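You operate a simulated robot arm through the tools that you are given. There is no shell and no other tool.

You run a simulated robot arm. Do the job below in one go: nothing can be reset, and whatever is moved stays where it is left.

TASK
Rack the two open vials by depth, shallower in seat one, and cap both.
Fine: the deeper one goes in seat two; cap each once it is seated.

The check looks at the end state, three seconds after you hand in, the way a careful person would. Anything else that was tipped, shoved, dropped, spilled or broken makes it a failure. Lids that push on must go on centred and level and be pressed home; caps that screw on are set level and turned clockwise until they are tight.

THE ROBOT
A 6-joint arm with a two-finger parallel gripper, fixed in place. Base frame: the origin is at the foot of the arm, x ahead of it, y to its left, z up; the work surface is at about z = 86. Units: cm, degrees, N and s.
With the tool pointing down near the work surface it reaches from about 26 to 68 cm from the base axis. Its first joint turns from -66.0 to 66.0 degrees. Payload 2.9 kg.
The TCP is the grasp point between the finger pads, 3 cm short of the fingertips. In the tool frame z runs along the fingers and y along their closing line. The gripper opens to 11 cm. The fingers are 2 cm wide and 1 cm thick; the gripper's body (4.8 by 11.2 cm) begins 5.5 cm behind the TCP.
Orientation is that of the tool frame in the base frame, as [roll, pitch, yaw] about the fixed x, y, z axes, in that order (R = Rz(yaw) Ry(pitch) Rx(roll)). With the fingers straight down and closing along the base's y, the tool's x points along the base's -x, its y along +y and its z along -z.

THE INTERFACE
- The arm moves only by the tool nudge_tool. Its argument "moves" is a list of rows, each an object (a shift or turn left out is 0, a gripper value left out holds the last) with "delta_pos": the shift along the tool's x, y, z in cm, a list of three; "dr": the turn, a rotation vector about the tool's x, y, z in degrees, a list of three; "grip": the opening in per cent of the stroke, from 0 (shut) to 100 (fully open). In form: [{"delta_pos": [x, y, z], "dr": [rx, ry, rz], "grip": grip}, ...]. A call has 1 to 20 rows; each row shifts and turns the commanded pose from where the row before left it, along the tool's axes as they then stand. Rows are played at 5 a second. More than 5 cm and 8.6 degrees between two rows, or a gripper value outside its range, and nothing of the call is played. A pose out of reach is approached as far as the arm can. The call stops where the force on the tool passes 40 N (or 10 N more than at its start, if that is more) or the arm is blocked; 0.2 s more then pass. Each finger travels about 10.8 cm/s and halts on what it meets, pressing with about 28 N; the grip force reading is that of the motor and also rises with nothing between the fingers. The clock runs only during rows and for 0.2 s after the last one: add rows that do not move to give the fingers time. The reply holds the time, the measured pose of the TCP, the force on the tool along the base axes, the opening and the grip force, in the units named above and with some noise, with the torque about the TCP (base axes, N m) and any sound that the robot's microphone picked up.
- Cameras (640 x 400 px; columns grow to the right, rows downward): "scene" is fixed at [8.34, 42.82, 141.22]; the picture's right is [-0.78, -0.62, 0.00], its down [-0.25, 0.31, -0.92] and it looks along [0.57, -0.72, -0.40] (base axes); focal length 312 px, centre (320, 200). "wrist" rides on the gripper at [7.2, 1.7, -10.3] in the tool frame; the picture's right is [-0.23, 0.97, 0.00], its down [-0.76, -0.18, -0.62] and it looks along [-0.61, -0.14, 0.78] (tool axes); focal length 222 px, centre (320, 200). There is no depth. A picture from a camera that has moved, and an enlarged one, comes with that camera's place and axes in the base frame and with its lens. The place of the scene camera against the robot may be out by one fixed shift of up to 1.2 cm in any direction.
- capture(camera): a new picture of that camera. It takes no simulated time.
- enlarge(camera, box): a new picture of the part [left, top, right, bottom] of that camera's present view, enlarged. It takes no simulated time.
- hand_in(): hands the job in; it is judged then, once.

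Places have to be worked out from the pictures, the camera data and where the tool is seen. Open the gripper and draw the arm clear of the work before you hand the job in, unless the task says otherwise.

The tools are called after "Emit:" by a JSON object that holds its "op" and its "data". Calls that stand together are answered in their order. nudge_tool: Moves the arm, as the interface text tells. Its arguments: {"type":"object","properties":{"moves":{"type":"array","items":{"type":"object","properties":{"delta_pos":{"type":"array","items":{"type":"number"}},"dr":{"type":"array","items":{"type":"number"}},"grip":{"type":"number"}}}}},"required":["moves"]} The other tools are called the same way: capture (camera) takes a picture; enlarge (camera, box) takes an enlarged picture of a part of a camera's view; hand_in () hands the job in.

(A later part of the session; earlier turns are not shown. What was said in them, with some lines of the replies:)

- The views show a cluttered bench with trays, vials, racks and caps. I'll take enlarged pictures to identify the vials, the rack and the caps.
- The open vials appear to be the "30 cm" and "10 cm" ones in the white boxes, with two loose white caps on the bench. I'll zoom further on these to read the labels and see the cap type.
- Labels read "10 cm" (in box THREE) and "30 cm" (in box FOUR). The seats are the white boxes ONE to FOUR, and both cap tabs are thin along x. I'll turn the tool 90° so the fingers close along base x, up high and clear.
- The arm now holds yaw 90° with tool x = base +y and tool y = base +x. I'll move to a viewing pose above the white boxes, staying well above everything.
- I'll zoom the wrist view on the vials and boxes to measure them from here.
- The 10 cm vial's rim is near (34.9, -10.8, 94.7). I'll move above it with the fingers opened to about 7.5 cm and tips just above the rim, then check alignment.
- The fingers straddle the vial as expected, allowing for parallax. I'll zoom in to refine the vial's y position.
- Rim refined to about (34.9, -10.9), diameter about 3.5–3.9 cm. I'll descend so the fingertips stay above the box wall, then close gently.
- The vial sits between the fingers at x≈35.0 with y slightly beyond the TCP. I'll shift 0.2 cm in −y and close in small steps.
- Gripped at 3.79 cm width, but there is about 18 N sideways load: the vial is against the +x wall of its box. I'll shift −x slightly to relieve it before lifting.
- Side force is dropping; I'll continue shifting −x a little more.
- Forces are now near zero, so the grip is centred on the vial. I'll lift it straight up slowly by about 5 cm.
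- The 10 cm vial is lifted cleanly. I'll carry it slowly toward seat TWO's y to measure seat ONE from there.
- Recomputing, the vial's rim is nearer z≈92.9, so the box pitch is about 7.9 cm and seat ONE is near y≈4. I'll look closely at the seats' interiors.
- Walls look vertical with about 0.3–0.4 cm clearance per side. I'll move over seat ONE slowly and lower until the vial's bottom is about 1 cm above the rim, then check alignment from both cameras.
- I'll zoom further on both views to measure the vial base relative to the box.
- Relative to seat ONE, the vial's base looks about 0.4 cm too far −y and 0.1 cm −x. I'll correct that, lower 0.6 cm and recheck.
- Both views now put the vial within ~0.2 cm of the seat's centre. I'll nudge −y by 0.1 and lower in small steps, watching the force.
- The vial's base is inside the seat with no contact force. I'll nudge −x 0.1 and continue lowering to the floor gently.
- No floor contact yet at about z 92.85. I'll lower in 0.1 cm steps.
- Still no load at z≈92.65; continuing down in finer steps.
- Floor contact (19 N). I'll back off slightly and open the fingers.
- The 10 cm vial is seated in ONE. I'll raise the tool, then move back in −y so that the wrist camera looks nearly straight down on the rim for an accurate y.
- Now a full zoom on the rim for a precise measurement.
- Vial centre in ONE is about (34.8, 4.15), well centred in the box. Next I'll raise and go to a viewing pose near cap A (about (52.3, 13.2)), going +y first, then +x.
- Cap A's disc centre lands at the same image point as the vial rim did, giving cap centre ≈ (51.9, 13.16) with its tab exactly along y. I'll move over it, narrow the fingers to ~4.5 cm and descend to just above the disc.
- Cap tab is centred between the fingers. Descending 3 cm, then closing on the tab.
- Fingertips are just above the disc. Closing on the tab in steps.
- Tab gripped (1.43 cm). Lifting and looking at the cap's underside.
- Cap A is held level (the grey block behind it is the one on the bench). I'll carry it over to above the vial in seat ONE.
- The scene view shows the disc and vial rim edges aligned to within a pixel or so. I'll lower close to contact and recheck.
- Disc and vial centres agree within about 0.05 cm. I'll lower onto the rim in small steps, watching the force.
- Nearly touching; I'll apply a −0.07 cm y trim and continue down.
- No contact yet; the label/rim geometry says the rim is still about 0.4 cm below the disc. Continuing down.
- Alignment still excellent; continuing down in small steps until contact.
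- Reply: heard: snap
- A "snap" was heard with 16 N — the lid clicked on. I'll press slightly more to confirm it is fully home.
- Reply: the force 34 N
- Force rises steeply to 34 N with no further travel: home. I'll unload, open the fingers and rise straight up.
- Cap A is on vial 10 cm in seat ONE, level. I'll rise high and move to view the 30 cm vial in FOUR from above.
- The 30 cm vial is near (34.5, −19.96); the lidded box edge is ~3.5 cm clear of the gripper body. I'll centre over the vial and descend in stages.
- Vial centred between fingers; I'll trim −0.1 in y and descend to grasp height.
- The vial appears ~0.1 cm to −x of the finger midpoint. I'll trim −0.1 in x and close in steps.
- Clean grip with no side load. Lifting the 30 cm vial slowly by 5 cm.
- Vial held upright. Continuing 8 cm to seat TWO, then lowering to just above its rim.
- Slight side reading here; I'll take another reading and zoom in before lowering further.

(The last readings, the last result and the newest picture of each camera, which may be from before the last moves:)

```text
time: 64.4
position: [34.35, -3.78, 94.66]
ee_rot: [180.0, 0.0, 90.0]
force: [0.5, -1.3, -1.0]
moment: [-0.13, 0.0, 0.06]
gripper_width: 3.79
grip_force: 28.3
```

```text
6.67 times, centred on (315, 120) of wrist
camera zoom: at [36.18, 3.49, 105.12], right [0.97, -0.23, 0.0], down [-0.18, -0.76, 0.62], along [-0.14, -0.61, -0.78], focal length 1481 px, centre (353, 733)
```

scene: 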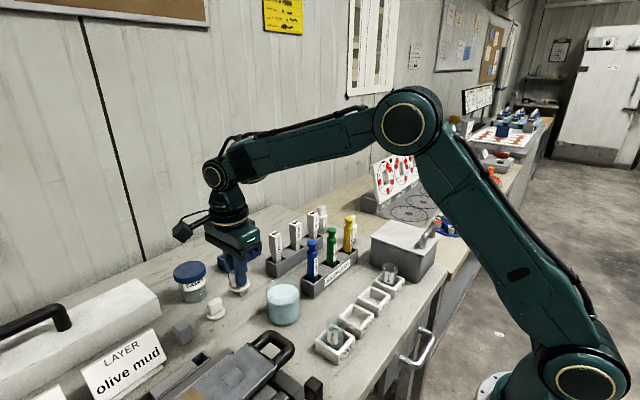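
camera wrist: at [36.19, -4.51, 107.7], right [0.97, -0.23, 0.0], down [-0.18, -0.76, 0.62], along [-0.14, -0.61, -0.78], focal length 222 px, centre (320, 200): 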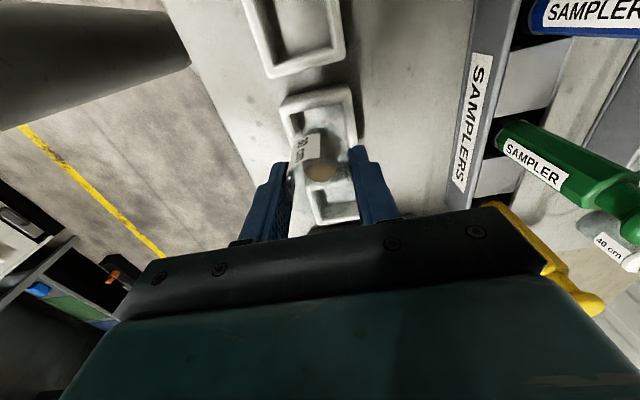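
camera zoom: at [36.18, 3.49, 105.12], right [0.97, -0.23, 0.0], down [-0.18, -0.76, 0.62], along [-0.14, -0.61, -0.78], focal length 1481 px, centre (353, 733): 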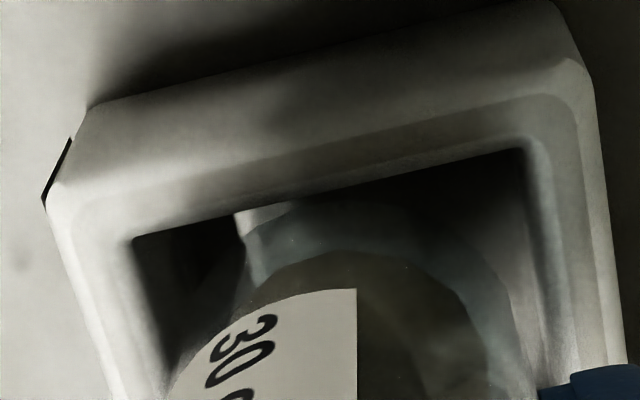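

The vial base seems to be brushing the +y wall of seat TWO. I'll shift −y by 0.25 cm and check the force.

Emit:
{"op": "nudge_tool", "data": {"moves": [{"delta_pos": [-0.1, 0, 0]}, {"delta_pos": [-0.15, 0, 0]}, {}, {}]}}

Emit:
{"op": "enlarge", "data": {"camera": "scene", "box": [340, 300, 385, 345]}}

Emit:
{"op": "enlarge", "data": {"camera": "wrist", "box": [270, 80, 370, 180]}}

```text
time: 65.4
position: [34.42, -4.1, 94.77]
ee_rot: [-180.0, 0.0, 90.0]
force: [-0.1, -0.4, 0.0]
moment: [0.01, 0.05, -0.04]
gripper_width: 3.78
grip_force: 28.2
```

```text
8.89 times, centred on (362, 322) of scene
camera zoom: at [8.34, 42.82, 141.22], right [-0.78, -0.62, 0.0], down [-0.25, 0.31, -0.92], along [0.57, -0.72, -0.4], focal length 2774 px, centre (-58, -889)
```

zoom: 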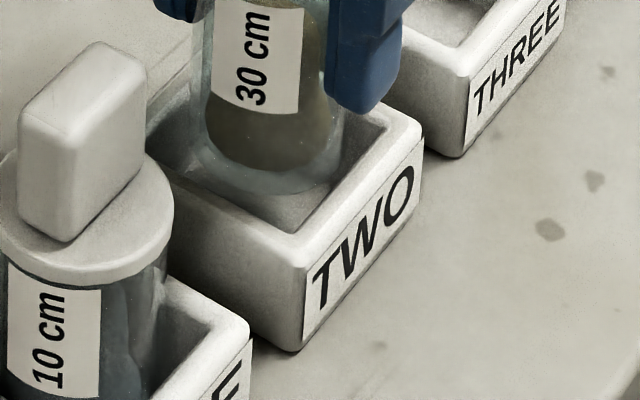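

```text
4.00 times, centred on (320, 130) of wrist
camera zoom: at [36.18, 3.28, 105.15], right [0.97, -0.23, 0.0], down [-0.18, -0.76, 0.62], along [-0.14, -0.61, -0.78], focal length 888 px, centre (320, 480)
```

zoom: 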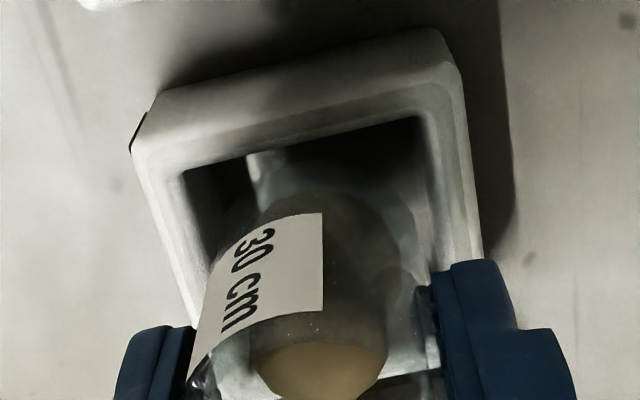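

Contact is gone. I'll trim another −0.1 in y and +0.1 in x, then lower in small steps.

Emit:
{"op": "nudge_tool", "data": {"moves": [{"delta_pos": [-0.1, 0.1, 0]}, {"delta_pos": [0, 0, 0.3]}, {"delta_pos": [0, 0, 0.3]}, {"delta_pos": [0, 0, 0.3]}, {}]}}

Emit:
{"op": "enlarge", "data": {"camera": "wrist", "box": [270, 80, 370, 180]}}

Emit:
{"op": "enlarge", "data": {"camera": "scene", "box": [340, 300, 385, 345]}}

```text
time: 66.6
position: [34.38, -4.23, 93.81]
ee_rot: [180.0, 0.1, 90.0]
force: [-0.6, 0.3, -0.3]
moment: [0.0, 0.0, 0.01]
gripper_width: 3.78
grip_force: 28.2
```

```text
4.00 times, centred on (320, 130) of wrist
camera zoom: at [36.27, 3.19, 104.24], right [0.97, -0.23, 0.0], down [-0.18, -0.76, 0.62], along [-0.14, -0.61, -0.78], focal length 888 px, centre (320, 480)
```

zoom: 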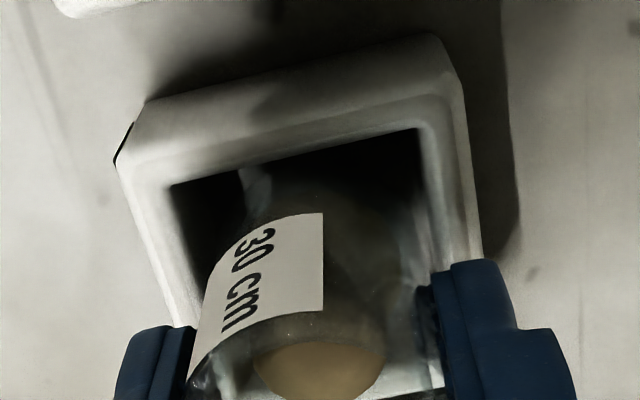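

```text
8.89 times, centred on (362, 322) of scene
camera zoom: at [8.34, 42.82, 141.22], right [-0.78, -0.62, 0.0], down [-0.25, 0.31, -0.92], along [0.57, -0.72, -0.4], focal length 2774 px, centre (-58, -889)
```

zoom: 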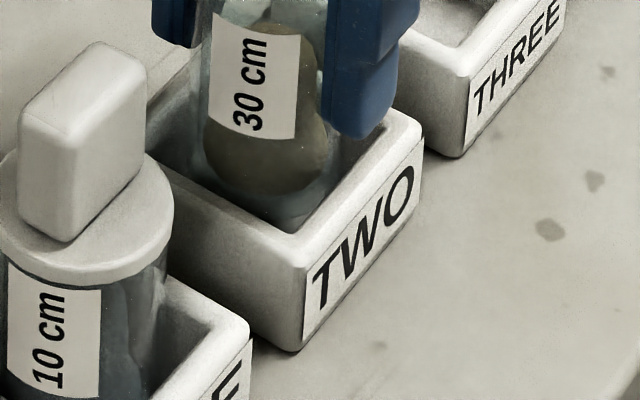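

Clear inside the seat. Continuing down to near the floor.

Emit:
{"op": "nudge_tool", "data": {"moves": [{"delta_pos": [0, 0, 0.3]}, {"delta_pos": [0, 0, 0.3]}, {"delta_pos": [0, 0, 0.3]}, {"delta_pos": [0, 0, 0.2]}, {"delta_pos": [0, 0, 0.1]}, {"delta_pos": [0, 0, 0.1]}, {}]}}

```text
time: 68.2
position: [34.49, -4.2, 92.5]
ee_rot: [-179.9, 0.0, 90.0]
force: [0.3, 0.3, 0.2]
moment: [0.05, 0.0, -0.03]
gripper_width: 3.76
grip_force: 28.8
```

Emit:
{"op": "nudge_tool", "data": {"moves": [{"delta_pos": [0, 0, 0.07]}, {"delta_pos": [0, 0, 0.07]}, {"delta_pos": [0, 0, 0.07]}, {}]}}

```text
time: 69.2
position: [34.48, -4.22, 92.23]
ee_rot: [-180.0, 0.0, 90.2]
force: [-0.8, 0.9, 3.5]
moment: [0.01, 0.01, 0.01]
gripper_width: 3.77
grip_force: 28.3
```

Gentle floor contact (3.5 N). Opening the fingers and rising.

Emit:
{"op": "nudge_tool", "data": {"moves": [{"grip": 38}, {"grip": 44}, {"grip": 52}, {"grip": 62}, {"grip": 68}, {}, {"delta_pos": [0, 0, -1]}, {"delta_pos": [0, 0, -2]}, {"delta_pos": [0, 0, -2.5]}, {"delta_pos": [0, 0, -2.81]}, {"delta_pos": [-2.5, 0, 0]}, {"delta_pos": [-2.4, 0, 0]}, {}, {}]}}

Emit:
{"op": "enlarge", "data": {"camera": "wrist", "box": [260, 20, 360, 120]}}

Emit:
{"op": "enlarge", "data": {"camera": "scene", "box": [312, 260, 402, 350]}}

```text
time: 72.2
position: [34.48, -9.06, 100.69]
ee_rot: [180.0, 0.0, 89.9]
force: [0.3, -0.5, 0.5]
moment: [0.0, -0.04, 0.02]
gripper_width: 7.47
grip_force: 0.0
```

```text
4.00 times, centred on (310, 70) of wrist
camera zoom: at [36.3, -1.71, 111.05], right [0.97, -0.23, 0.0], down [-0.18, -0.76, 0.62], along [-0.14, -0.61, -0.78], focal length 888 px, centre (360, 720)
```

zoom: 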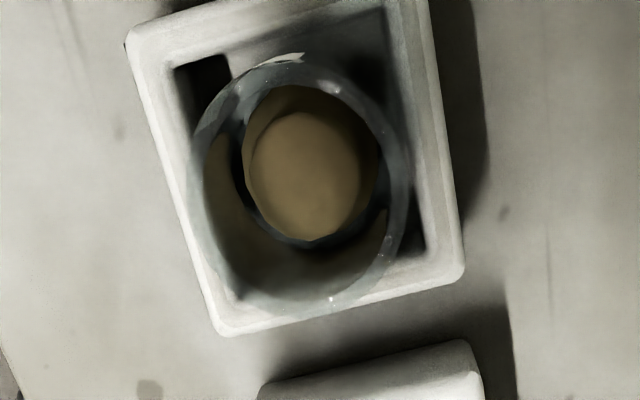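

```text
4.44 times, centred on (357, 305) of scene
camera zoom: at [8.34, 42.82, 141.22], right [-0.78, -0.62, 0.0], down [-0.25, 0.31, -0.92], along [0.57, -0.72, -0.4], focal length 1387 px, centre (156, -267)
```

zoom: 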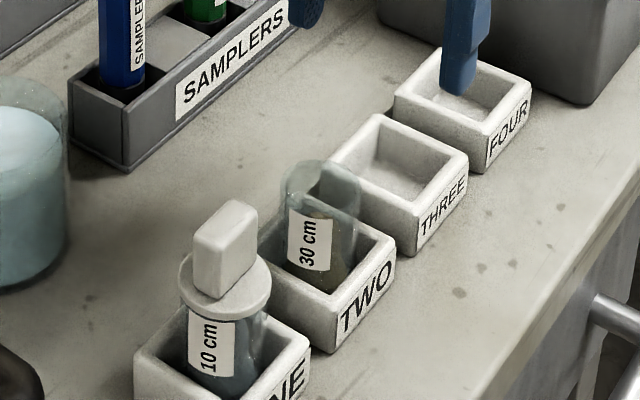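

The 30 cm vial is seated in TWO, centre y ≈ −3.92, x ≈ 34.5. Now I'll go to a viewing pose for cap B near (62.5, 13.5).

Emit:
{"op": "nudge_tool", "data": {"moves": [{"delta_pos": [0, 0, -3]}, {"delta_pos": [0, 0, -2.5]}, {"delta_pos": [4.8, 0, 0]}, {"delta_pos": [4.8, 0, 0]}, {"delta_pos": [4.8, 0, 0]}, {"delta_pos": [4.8, 0, 0]}, {"delta_pos": [0, 4.7, 0]}, {"delta_pos": [0, 4.7, 0]}, {"delta_pos": [0, 4.7, 0]}, {"delta_pos": [0, 4.7, 0]}, {"delta_pos": [0, 4.7, 0]}, {"delta_pos": [0, 4.7, 0]}, {"delta_pos": [0, 0, 2.5]}, {"delta_pos": [0, 0, 2.5]}, {}, {}, {}]}}

Emit:
{"op": "capture", "data": {"camera": "wrist"}}

Emit:
{"op": "enlarge", "data": {"camera": "wrist", "box": [260, 20, 360, 120]}}

Emit:
{"op": "capture", "data": {"camera": "scene"}}

```text
time: 75.8
position: [62.83, 10.11, 101.11]
ee_rot: [180.0, -0.1, 90.0]
force: [0.2, -0.3, -0.1]
moment: [0.03, 0.02, 0.02]
gripper_width: 7.48
grip_force: 0.1
```

```text
taken
camera wrist: at [64.55, 17.47, 111.49], right [0.97, -0.23, 0.0], down [-0.18, -0.76, 0.62], along [-0.14, -0.61, -0.78], focal length 222 px, centre (320, 200)
```

wrist: 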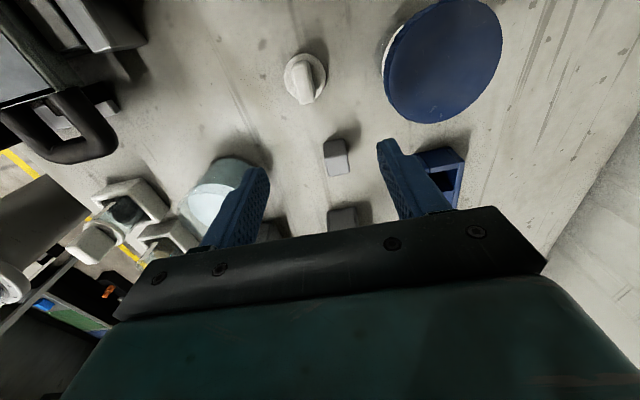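

```text
4.00 times, centred on (310, 70) of wrist
camera zoom: at [64.55, 17.47, 111.49], right [0.97, -0.23, 0.0], down [-0.18, -0.76, 0.62], along [-0.14, -0.61, -0.78], focal length 888 px, centre (360, 720)
```

zoom: 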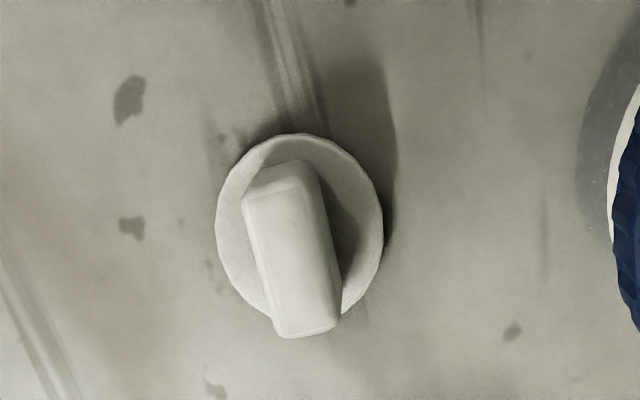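

```text
taken
```

scene: 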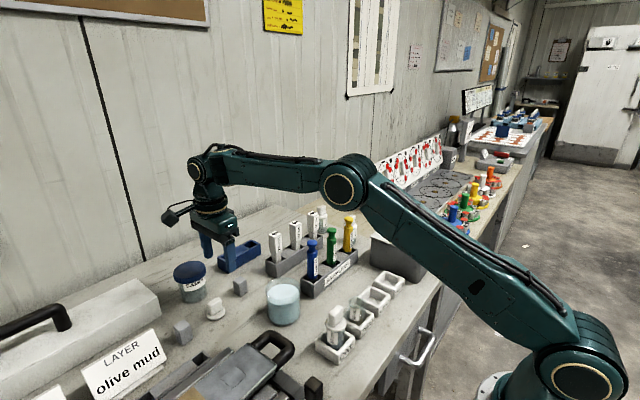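

Cap B's centre is about (61.9, 13.69), tab along y. The blue-lidded jar is close to where the gripper body will be, so I'll zoom in to gauge its height and edge.

Emit:
{"op": "enlarge", "data": {"camera": "scene", "box": [160, 230, 260, 330]}}

Emit:
{"op": "enlarge", "data": {"camera": "wrist", "box": [280, 0, 510, 140]}}

```text
4.00 times, centred on (210, 280) of scene
camera zoom: at [8.34, 42.82, 141.22], right [-0.78, -0.62, 0.0], down [-0.25, 0.31, -0.92], along [0.57, -0.72, -0.4], focal length 1248 px, centre (760, -120)
```

zoom: 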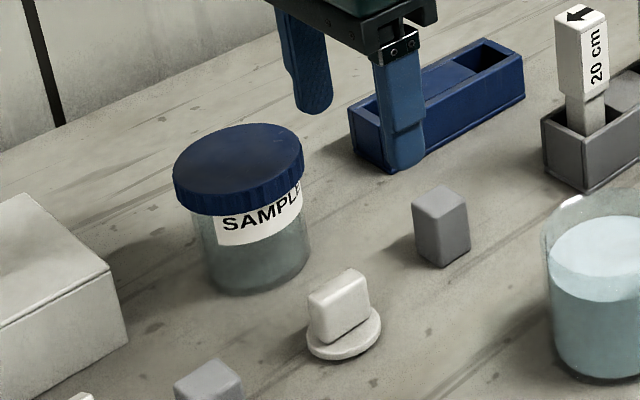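

```text
2.78 times, centred on (395, 70) of wrist
camera zoom: at [64.55, 17.47, 111.49], right [0.97, -0.23, 0.0], down [-0.18, -0.76, 0.62], along [-0.14, -0.61, -0.78], focal length 618 px, centre (111, 562)
```

zoom: 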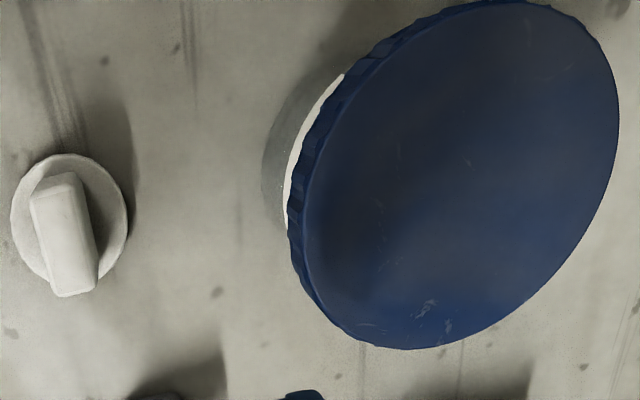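

The jar's lid top is about z 93.4, below the gripper body at grasp height, so there is clearance. I'll move over cap B and descend partway with narrowed fingers.

Emit:
{"op": "nudge_tool", "data": {"moves": [{"delta_pos": [1.8, -0.38, 0], "grip": 50}, {"delta_pos": [1.8, -0.38, 0], "grip": 42}, {"delta_pos": [0, 0, 3]}, {"delta_pos": [0, 0, 3]}, {"delta_pos": [0, 0, 2]}, {}, {}]}}

Emit:
{"op": "enlarge", "data": {"camera": "wrist", "box": [240, 100, 400, 240]}}

Emit:
{"op": "enlarge", "data": {"camera": "scene", "box": [150, 220, 270, 340]}}

Emit:
{"op": "capture", "data": {"camera": "wrist"}}

```text
time: 77.4
position: [61.91, 13.73, 93.14]
ee_rot: [179.9, 0.1, 90.0]
force: [0.4, 0.3, -0.2]
moment: [0.02, -0.03, -0.03]
gripper_width: 4.61
grip_force: 0.0
```

```text
2.86 times, centred on (320, 170) of wrist
camera zoom: at [63.79, 21.13, 103.54], right [0.97, -0.23, 0.0], down [-0.18, -0.76, 0.62], along [-0.14, -0.61, -0.78], focal length 635 px, centre (320, 286)
```

zoom: 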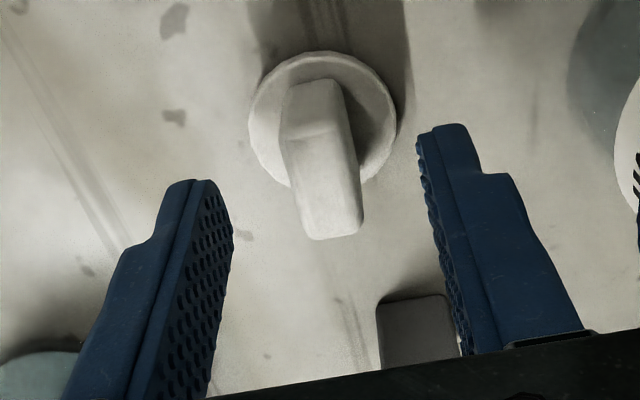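

```text
3.33 times, centred on (210, 280) of scene
camera zoom: at [8.34, 42.82, 141.22], right [-0.78, -0.62, 0.0], down [-0.25, 0.31, -0.92], along [0.57, -0.72, -0.4], focal length 1040 px, centre (687, -67)
```

zoom: 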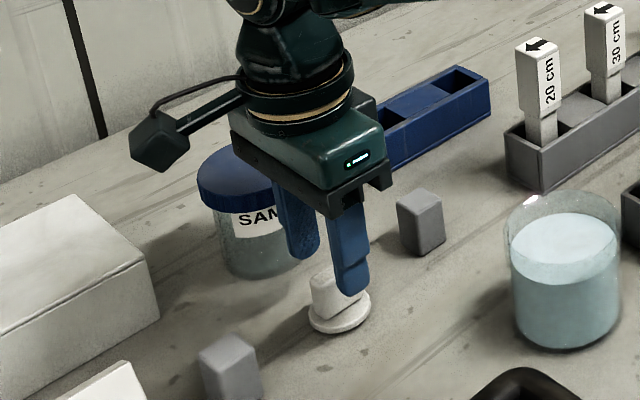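

```text
taken
camera wrist: at [63.79, 21.13, 103.54], right [0.97, -0.23, 0.0], down [-0.18, -0.76, 0.62], along [-0.14, -0.61, -0.78], focal length 222 px, centre (320, 200)
```

wrist: 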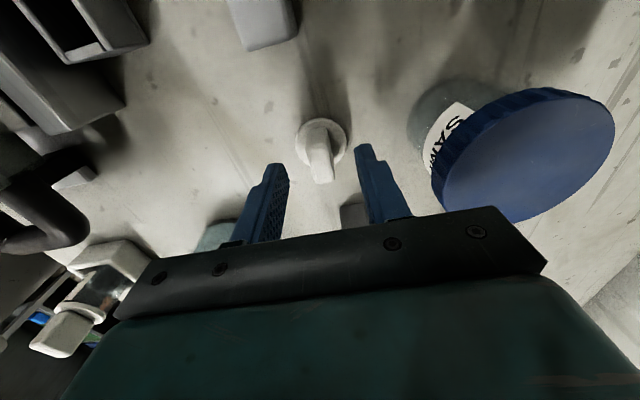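

Cap B looks as cap A did, about 0.08 cm to −x. The lid edge (x≈68.2, top ≈93.4) clears the body both sideways and vertically. Descending gently.

Emit:
{"op": "nudge_tool", "data": {"moves": [{"delta_pos": [0, -0.08, 0.8]}, {"delta_pos": [0, 0, 0.7]}, {"delta_pos": [0, 0, 0.6]}, {"delta_pos": [0, 0, 0.5]}, {"delta_pos": [0, 0, 0.3]}, {}, {}]}}

Emit:
{"op": "enlarge", "data": {"camera": "wrist", "box": [240, 100, 400, 240]}}

Emit:
{"op": "enlarge", "data": {"camera": "scene", "box": [150, 220, 270, 340]}}

```text
time: 79.0
position: [61.9, 13.84, 90.2]
ee_rot: [179.9, 0.0, 90.0]
force: [1.0, 0.0, 0.0]
moment: [0.02, -0.01, -0.03]
gripper_width: 4.61
grip_force: 0.1
```

```text
2.86 times, centred on (320, 170) of wrist
camera zoom: at [63.66, 21.11, 100.61], right [0.97, -0.23, 0.0], down [-0.18, -0.76, 0.62], along [-0.14, -0.61, -0.78], focal length 635 px, centre (320, 286)
```

zoom: 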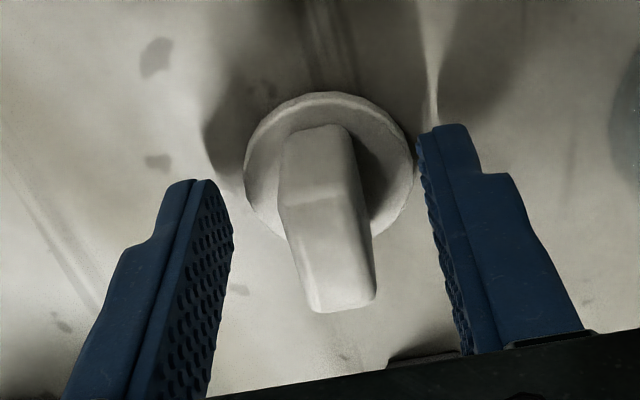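

```text
3.33 times, centred on (210, 280) of scene
camera zoom: at [8.34, 42.82, 141.22], right [-0.78, -0.62, 0.0], down [-0.25, 0.31, -0.92], along [0.57, -0.72, -0.4], focal length 1040 px, centre (687, -67)
```

zoom: 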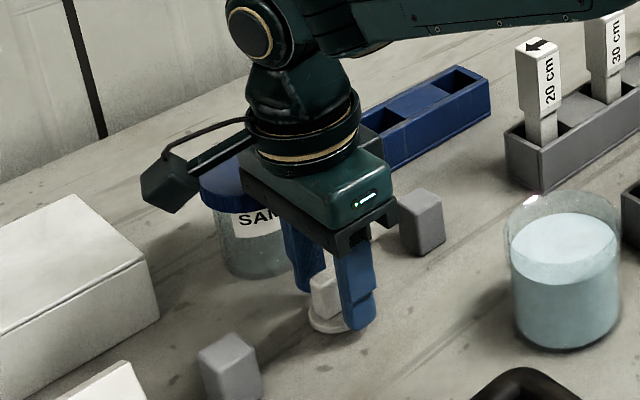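

Well aligned, no contact. Closing on the tab.

Emit:
{"op": "nudge_tool", "data": {"moves": [{"grip": 34}, {"grip": 28}, {"grip": 23}, {"grip": 19}, {"grip": 16}, {"grip": 13}, {"grip": 10}, {"grip": 7}, {}, {}]}}

Emit:
{"op": "enlarge", "data": {"camera": "wrist", "box": [240, 100, 400, 240]}}

```text
time: 81.2
position: [61.88, 13.87, 90.17]
ee_rot: [-180.0, 0.0, 90.0]
force: [0.6, 0.4, 2.1]
moment: [0.0, -0.01, 0.02]
gripper_width: 1.41
grip_force: 28.1
```

```text
2.86 times, centred on (320, 170) of wrist
camera zoom: at [63.66, 21.11, 100.63], right [0.97, -0.23, 0.0], down [-0.18, -0.76, 0.62], along [-0.14, -0.61, -0.78], focal length 635 px, centre (320, 286)
```

zoom: 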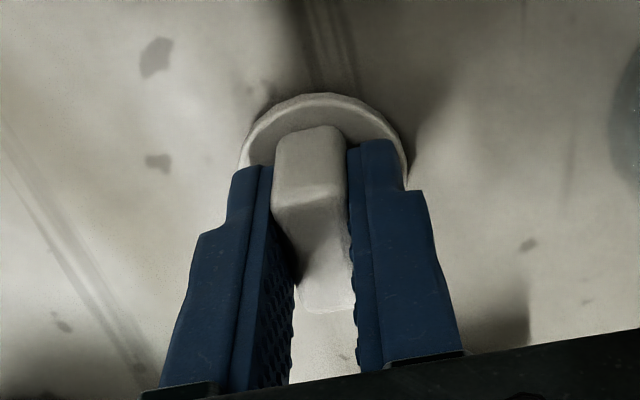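

Gripped at 1.41 cm, cap B's centre is about 0.1 cm −y of the TCP relative to cap A's grip. Lifting straight up and then carrying it over to seat TWO, high above the finished vial.

Emit:
{"op": "nudge_tool", "data": {"moves": [{"delta_pos": [0, 0, -0.5]}, {"delta_pos": [0, 0, -1.5]}, {"delta_pos": [0, 0, -3]}, {"delta_pos": [0, 0, -3.5]}, {"delta_pos": [0, 0, -3.5]}, {"delta_pos": [0, 0, -2.75]}, {}, {"delta_pos": [0, -2.36, 0]}, {"delta_pos": [0, -3.5, 0]}, {"delta_pos": [0, -3.5, 0]}, {"delta_pos": [0, -3.5, 0]}, {"delta_pos": [0, -3.5, 0]}, {"delta_pos": [0, -3.5, 0]}, {"delta_pos": [0, -3.5, 0]}, {"delta_pos": [0, -2.5, 0]}, {"delta_pos": [0, -1.5, 0]}, {}]}}

Emit:
{"op": "capture", "data": {"camera": "scene"}}

```text
time: 84.8
position: [34.44, 13.8, 104.94]
ee_rot: [180.0, 0.0, 89.9]
force: [0.3, 0.1, 0.1]
moment: [0.0, -0.01, 0.02]
gripper_width: 1.44
grip_force: 28.3
```

```text
taken
```

scene: 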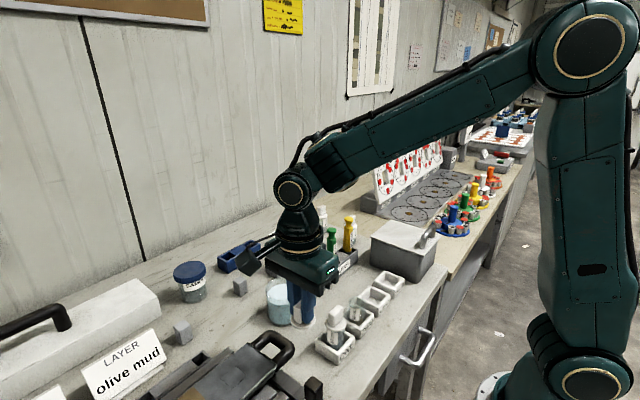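

Cap B is held; now moving −y over to seat TWO and lowering to about 2 cm above the rim.

Emit:
{"op": "nudge_tool", "data": {"moves": [{"delta_pos": [-2, 0, 0]}, {"delta_pos": [-3.2, 0, 0]}, {"delta_pos": [-3.2, 0, 0]}, {"delta_pos": [-3.2, 0, 0]}, {"delta_pos": [-3.2, 0, 0]}, {"delta_pos": [-2.71, 0, 0]}, {}, {"delta_pos": [0, 0, 2]}, {"delta_pos": [0, 0, 2]}, {"delta_pos": [0, 0, 1.5]}, {"delta_pos": [0, 0, 1]}, {}, {}]}}

Emit:
{"op": "enlarge", "data": {"camera": "scene", "box": [345, 285, 375, 315]}}

Emit:
{"op": "enlarge", "data": {"camera": "wrist", "box": [260, 100, 360, 200]}}

Emit:
{"op": "enlarge", "data": {"camera": "scene", "box": [312, 260, 402, 350]}}

```text
time: 87.6
position: [34.56, -3.74, 98.46]
ee_rot: [180.0, -0.1, 90.0]
force: [0.2, -0.1, -0.2]
moment: [0.0, 0.03, -0.02]
gripper_width: 1.48
grip_force: 28.0
```

```text
13.33 times, centred on (360, 300) of scene
camera zoom: at [8.34, 42.82, 141.22], right [-0.78, -0.62, 0.0], down [-0.25, 0.31, -0.92], along [0.57, -0.72, -0.4], focal length 4161 px, centre (-213, -1133)
```

zoom: 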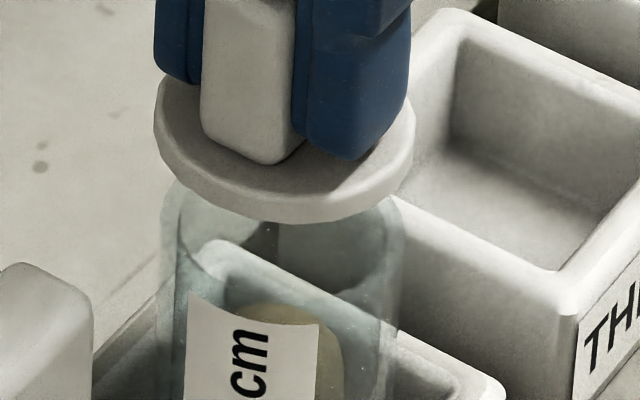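

```text
4.00 times, centred on (310, 150) of wrist
camera zoom: at [36.31, 3.56, 108.87], right [0.97, -0.23, 0.0], down [-0.18, -0.76, 0.62], along [-0.14, -0.61, -0.78], focal length 888 px, centre (360, 400)
```

zoom: 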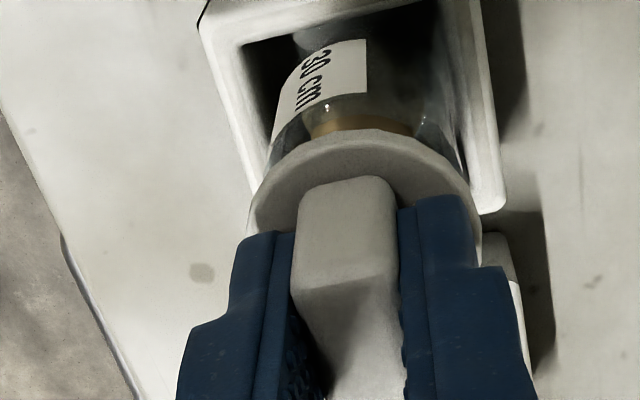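

```text
4.44 times, centred on (357, 305) of scene
camera zoom: at [8.34, 42.82, 141.22], right [-0.78, -0.62, 0.0], down [-0.25, 0.31, -0.92], along [0.57, -0.72, -0.4], focal length 1387 px, centre (156, -267)
```

zoom: 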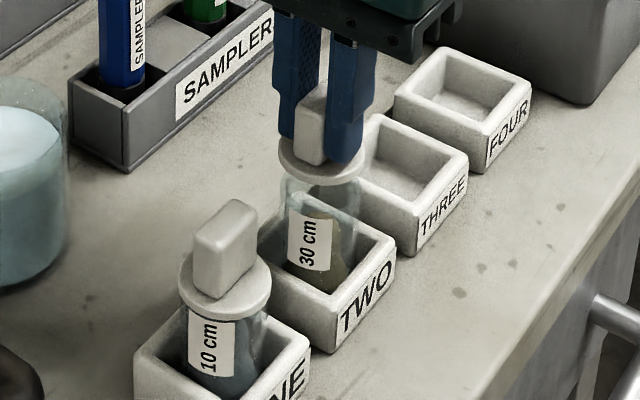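

Alignment is within ~0.05 cm. Lowering closer and rechecking.

Emit:
{"op": "nudge_tool", "data": {"moves": [{"delta_pos": [0, 0, 0.5]}, {"delta_pos": [0, 0, 0.4]}, {"delta_pos": [0, 0, 0.4]}, {}, {}]}}

Emit:
{"op": "enlarge", "data": {"camera": "scene", "box": [345, 290, 375, 320]}}

Emit:
{"op": "enlarge", "data": {"camera": "wrist", "box": [260, 100, 360, 200]}}

```text
time: 88.8
position: [34.57, -3.85, 97.16]
ee_rot: [179.9, 0.0, 90.0]
force: [-0.1, 0.3, 0.3]
moment: [0.03, 0.02, 0.03]
gripper_width: 1.42
grip_force: 27.8
```

```text
13.33 times, centred on (360, 305) of scene
camera zoom: at [8.34, 42.82, 141.22], right [-0.78, -0.62, 0.0], down [-0.25, 0.31, -0.92], along [0.57, -0.72, -0.4], focal length 4161 px, centre (-213, -1200)
```

zoom: 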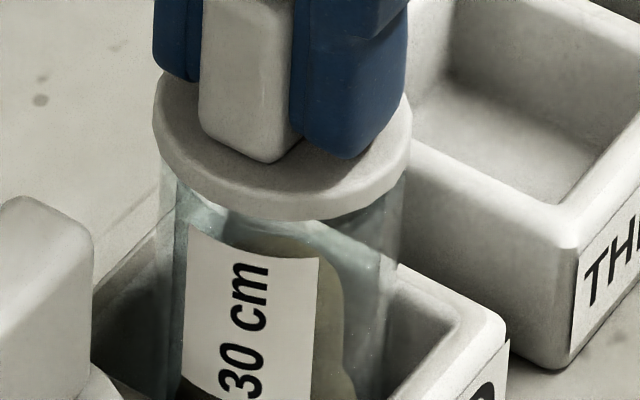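

```text
4.00 times, centred on (310, 150) of wrist
camera zoom: at [36.3, 3.54, 107.58], right [0.97, -0.23, 0.0], down [-0.18, -0.76, 0.62], along [-0.14, -0.61, -0.78], focal length 888 px, centre (360, 400)
```

zoom: 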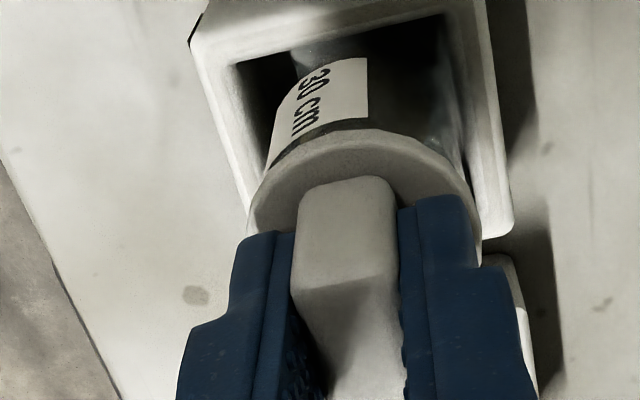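

Centred. Lowering in fine steps toward contact and snap.

Emit:
{"op": "nudge_tool", "data": {"moves": [{"delta_pos": [0, 0, 0.1]}, {"delta_pos": [0, 0, 0.1]}, {"delta_pos": [0, 0, 0.1]}, {"delta_pos": [0, 0, 0.07]}, {}]}}

Emit:
{"op": "enlarge", "data": {"camera": "scene", "box": [345, 290, 375, 320]}}

```text
time: 90.0
position: [34.58, -3.89, 96.76]
ee_rot: [-180.0, 0.0, 90.0]
force: [-0.6, 0.5, 0.6]
moment: [0.0, -0.01, -0.02]
gripper_width: 1.44
grip_force: 27.9
```

```text
13.33 times, centred on (360, 305) of scene
camera zoom: at [8.34, 42.82, 141.22], right [-0.78, -0.62, 0.0], down [-0.25, 0.31, -0.92], along [0.57, -0.72, -0.4], focal length 4161 px, centre (-213, -1200)
```

zoom: 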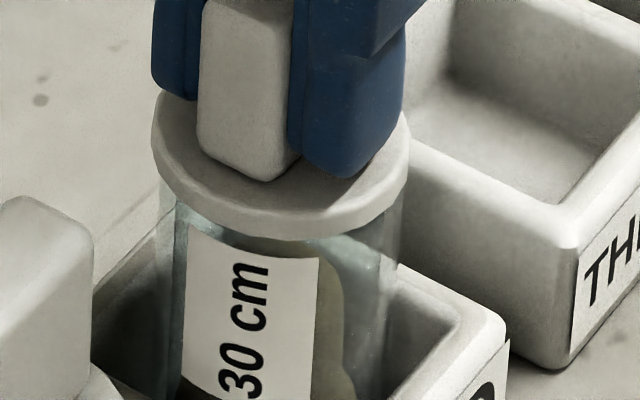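

Still centred; continuing to contact.

Emit:
{"op": "nudge_tool", "data": {"moves": [{"delta_pos": [0, 0, 0.07]}, {"delta_pos": [0, 0, 0.07]}, {"delta_pos": [0, 0, 0.05]}, {}]}}

```text
time: 91.0
position: [34.44, -3.81, 96.63]
ee_rot: [180.0, 0.0, 90.1]
force: [0.4, -0.1, 0.4]
moment: [-0.03, -0.01, 0.02]
gripper_width: 1.45
grip_force: 27.8
```

Emit:
{"op": "nudge_tool", "data": {"moves": [{"delta_pos": [0, 0, 0.07]}, {"delta_pos": [0, 0, 0.06]}, {"delta_pos": [0, 0, 0.05]}, {}]}}

Emit:
{"op": "enlarge", "data": {"camera": "scene", "box": [345, 290, 375, 320]}}

```text
time: 92.0
position: [34.6, -3.72, 96.43]
ee_rot: [179.9, 0.0, 90.0]
force: [-0.8, -1.2, 11.6]
moment: [-0.11, 0.11, 0.03]
gripper_width: 1.46
grip_force: 27.6
heard: snap
```

```text
13.33 times, centred on (360, 305) of scene
camera zoom: at [8.32, 42.82, 141.22], right [-0.78, -0.62, 0.0], down [-0.25, 0.31, -0.92], along [0.57, -0.72, -0.4], focal length 4161 px, centre (-213, -1200)
```

zoom: 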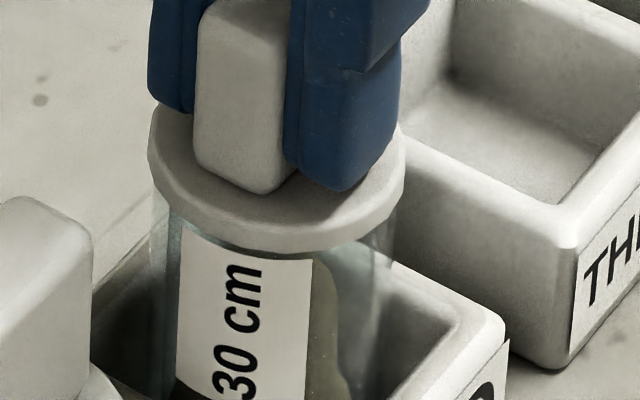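

The snap was heard at 12 N. I'll press slightly further to confirm it's home, as with the first.

Emit:
{"op": "nudge_tool", "data": {"moves": [{"delta_pos": [0, 0, 0.06]}, {"delta_pos": [0, 0, 0.05]}, {}]}}

```text
time: 92.8
position: [34.57, -3.74, 96.5]
ee_rot: [179.8, 0.0, 90.0]
force: [-2.8, -0.6, 34.9]
moment: [-0.07, 0.15, -0.02]
gripper_width: 1.42
grip_force: 28.0
```

Firmly home at 35 N. Unloading, opening, and rising straight up clear.

Emit:
{"op": "nudge_tool", "data": {"moves": [{"delta_pos": [0, 0, -0.1]}, {"delta_pos": [0, 0, -0.1]}, {}, {"grip": 16}, {"grip": 22}, {"grip": 30}, {"grip": 42}, {}, {"delta_pos": [0, 0, -2]}, {"delta_pos": [0, 0, -3]}, {"delta_pos": [0, 0, -4]}, {"delta_pos": [0, 0, -4.5]}, {"delta_pos": [0, 0, -4.5]}, {}, {}]}}

Emit:
{"op": "capture", "data": {"camera": "scene"}}

Emit:
{"op": "enlarge", "data": {"camera": "scene", "box": [312, 270, 402, 360]}}

Emit:
{"op": "capture", "data": {"camera": "wrist"}}

```text
time: 96.0
position: [34.52, -3.69, 114.44]
ee_rot: [180.0, 0.1, 90.0]
force: [-0.4, -1.0, -0.2]
moment: [0.02, 0.01, -0.02]
gripper_width: 4.62
grip_force: 0.1
```

```text
taken
```

scene: 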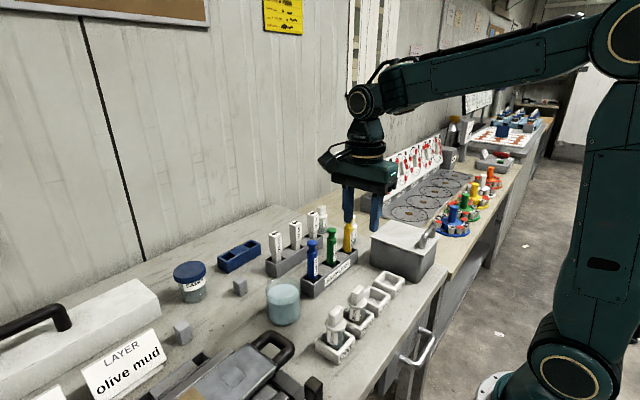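

```text
4.44 times, centred on (357, 315) of scene
camera zoom: at [8.34, 42.82, 141.22], right [-0.78, -0.62, 0.0], down [-0.25, 0.31, -0.92], along [0.57, -0.72, -0.4], focal length 1387 px, centre (156, -311)
```

zoom: 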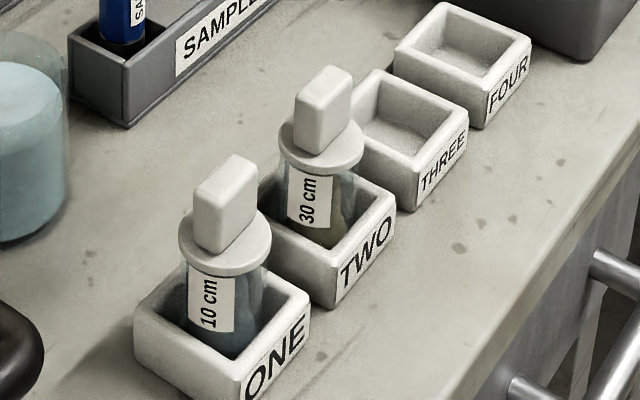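

```text
taken
camera wrist: at [36.31, 3.61, 124.88], right [0.97, -0.23, 0.0], down [-0.18, -0.76, 0.62], along [-0.14, -0.61, -0.78], focal length 222 px, centre (320, 200)
```

wrist: 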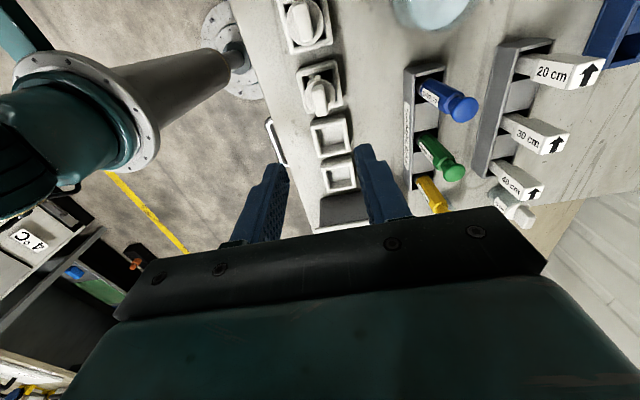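

Both vials are racked and capped. A final zoom to confirm the caps are level and centred.

Emit:
{"op": "enlarge", "data": {"camera": "scene", "box": [317, 300, 357, 340]}}

Emit:
{"op": "enlarge", "data": {"camera": "scene", "box": [340, 280, 380, 320]}}

Emit:
{"op": "enlarge", "data": {"camera": "wrist", "box": [260, 0, 360, 125]}}

```text
10.00 times, centred on (337, 320) of scene
camera zoom: at [8.34, 42.82, 141.22], right [-0.78, -0.62, 0.0], down [-0.25, 0.31, -0.92], along [0.57, -0.72, -0.4], focal length 3121 px, centre (150, -1000)
```

zoom: 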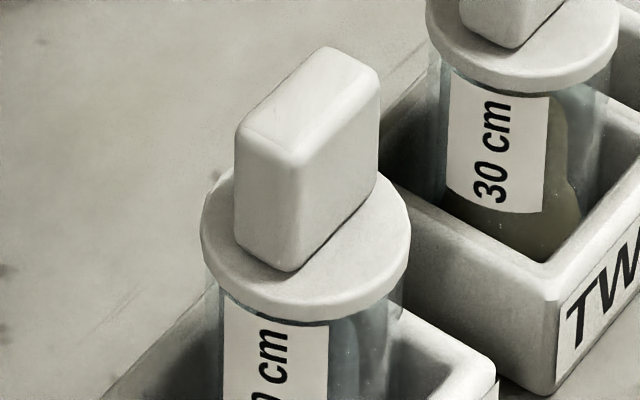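

```text
10.00 times, centred on (360, 300) of scene
camera zoom: at [8.34, 42.82, 141.22], right [-0.78, -0.62, 0.0], down [-0.25, 0.31, -0.92], along [0.57, -0.72, -0.4], focal length 3121 px, centre (-80, -800)
```

zoom: 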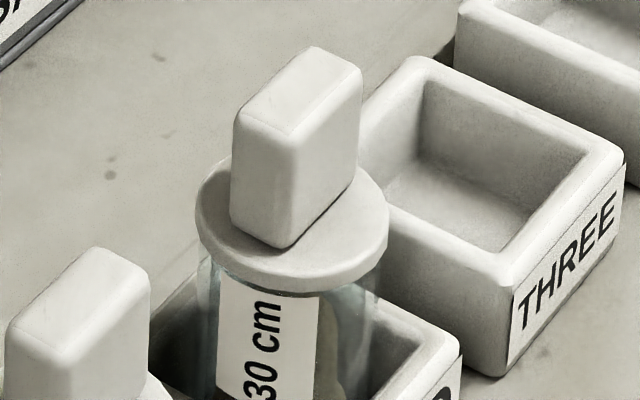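

```text
3.20 times, centred on (310, 62) of wrist
camera zoom: at [36.31, 3.61, 124.88], right [0.97, -0.23, 0.0], down [-0.18, -0.76, 0.62], along [-0.14, -0.61, -0.78], focal length 711 px, centre (352, 640)
```

zoom: 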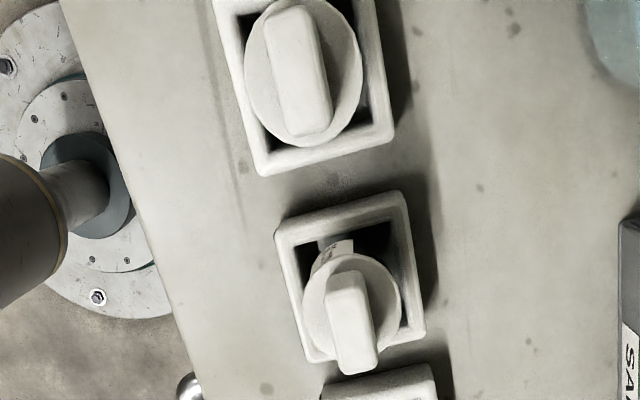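

Both lids are level, centred and snapped on. The 10 cm vial is in ONE and the 30 cm vial in TWO, with nothing else disturbed. I'll open the gripper fully, rise a bit more, then hand in.

Emit:
{"op": "nudge_tool", "data": {"moves": [{"delta_pos": [0, 0, -3], "grip": 100}, {"delta_pos": [0, 0, -3]}, {}, {}, {}]}}

```text
time: 97.2
position: [34.39, -3.63, 120.45]
ee_rot: [-180.0, 0.0, 90.0]
force: [-0.1, -0.3, -0.4]
moment: [0.04, -0.04, -0.03]
gripper_width: 11.01
grip_force: 0.0
```

The arm is clear at z ≈ 120 with the gripper fully open, and the work is complete. Handing in.

Emit:
{"op": "hand_in", "data": {}}

```text
The job is handed in.
```

Both vials are racked and capped, and I've handed the job in. The hand-in reply gave no pass or fail result.

- **Seat one:** the 10 cm vial, the shallower of the two by its label.
- **Seat two:** the 30 cm vial.
- **Caps:** each was pushed on once its vial was seated. Each snapped on, then held at about 34–35 N without going down further. In the final pictures both look level and centred.

While lowering the 30 cm vial, it brushed the wall of seat two with a force of about 1.5 N. I shifted it clear before going on. I saw nothing else moved, tipped or spilled.

The gripper is open and the arm is raised clear of the bench.
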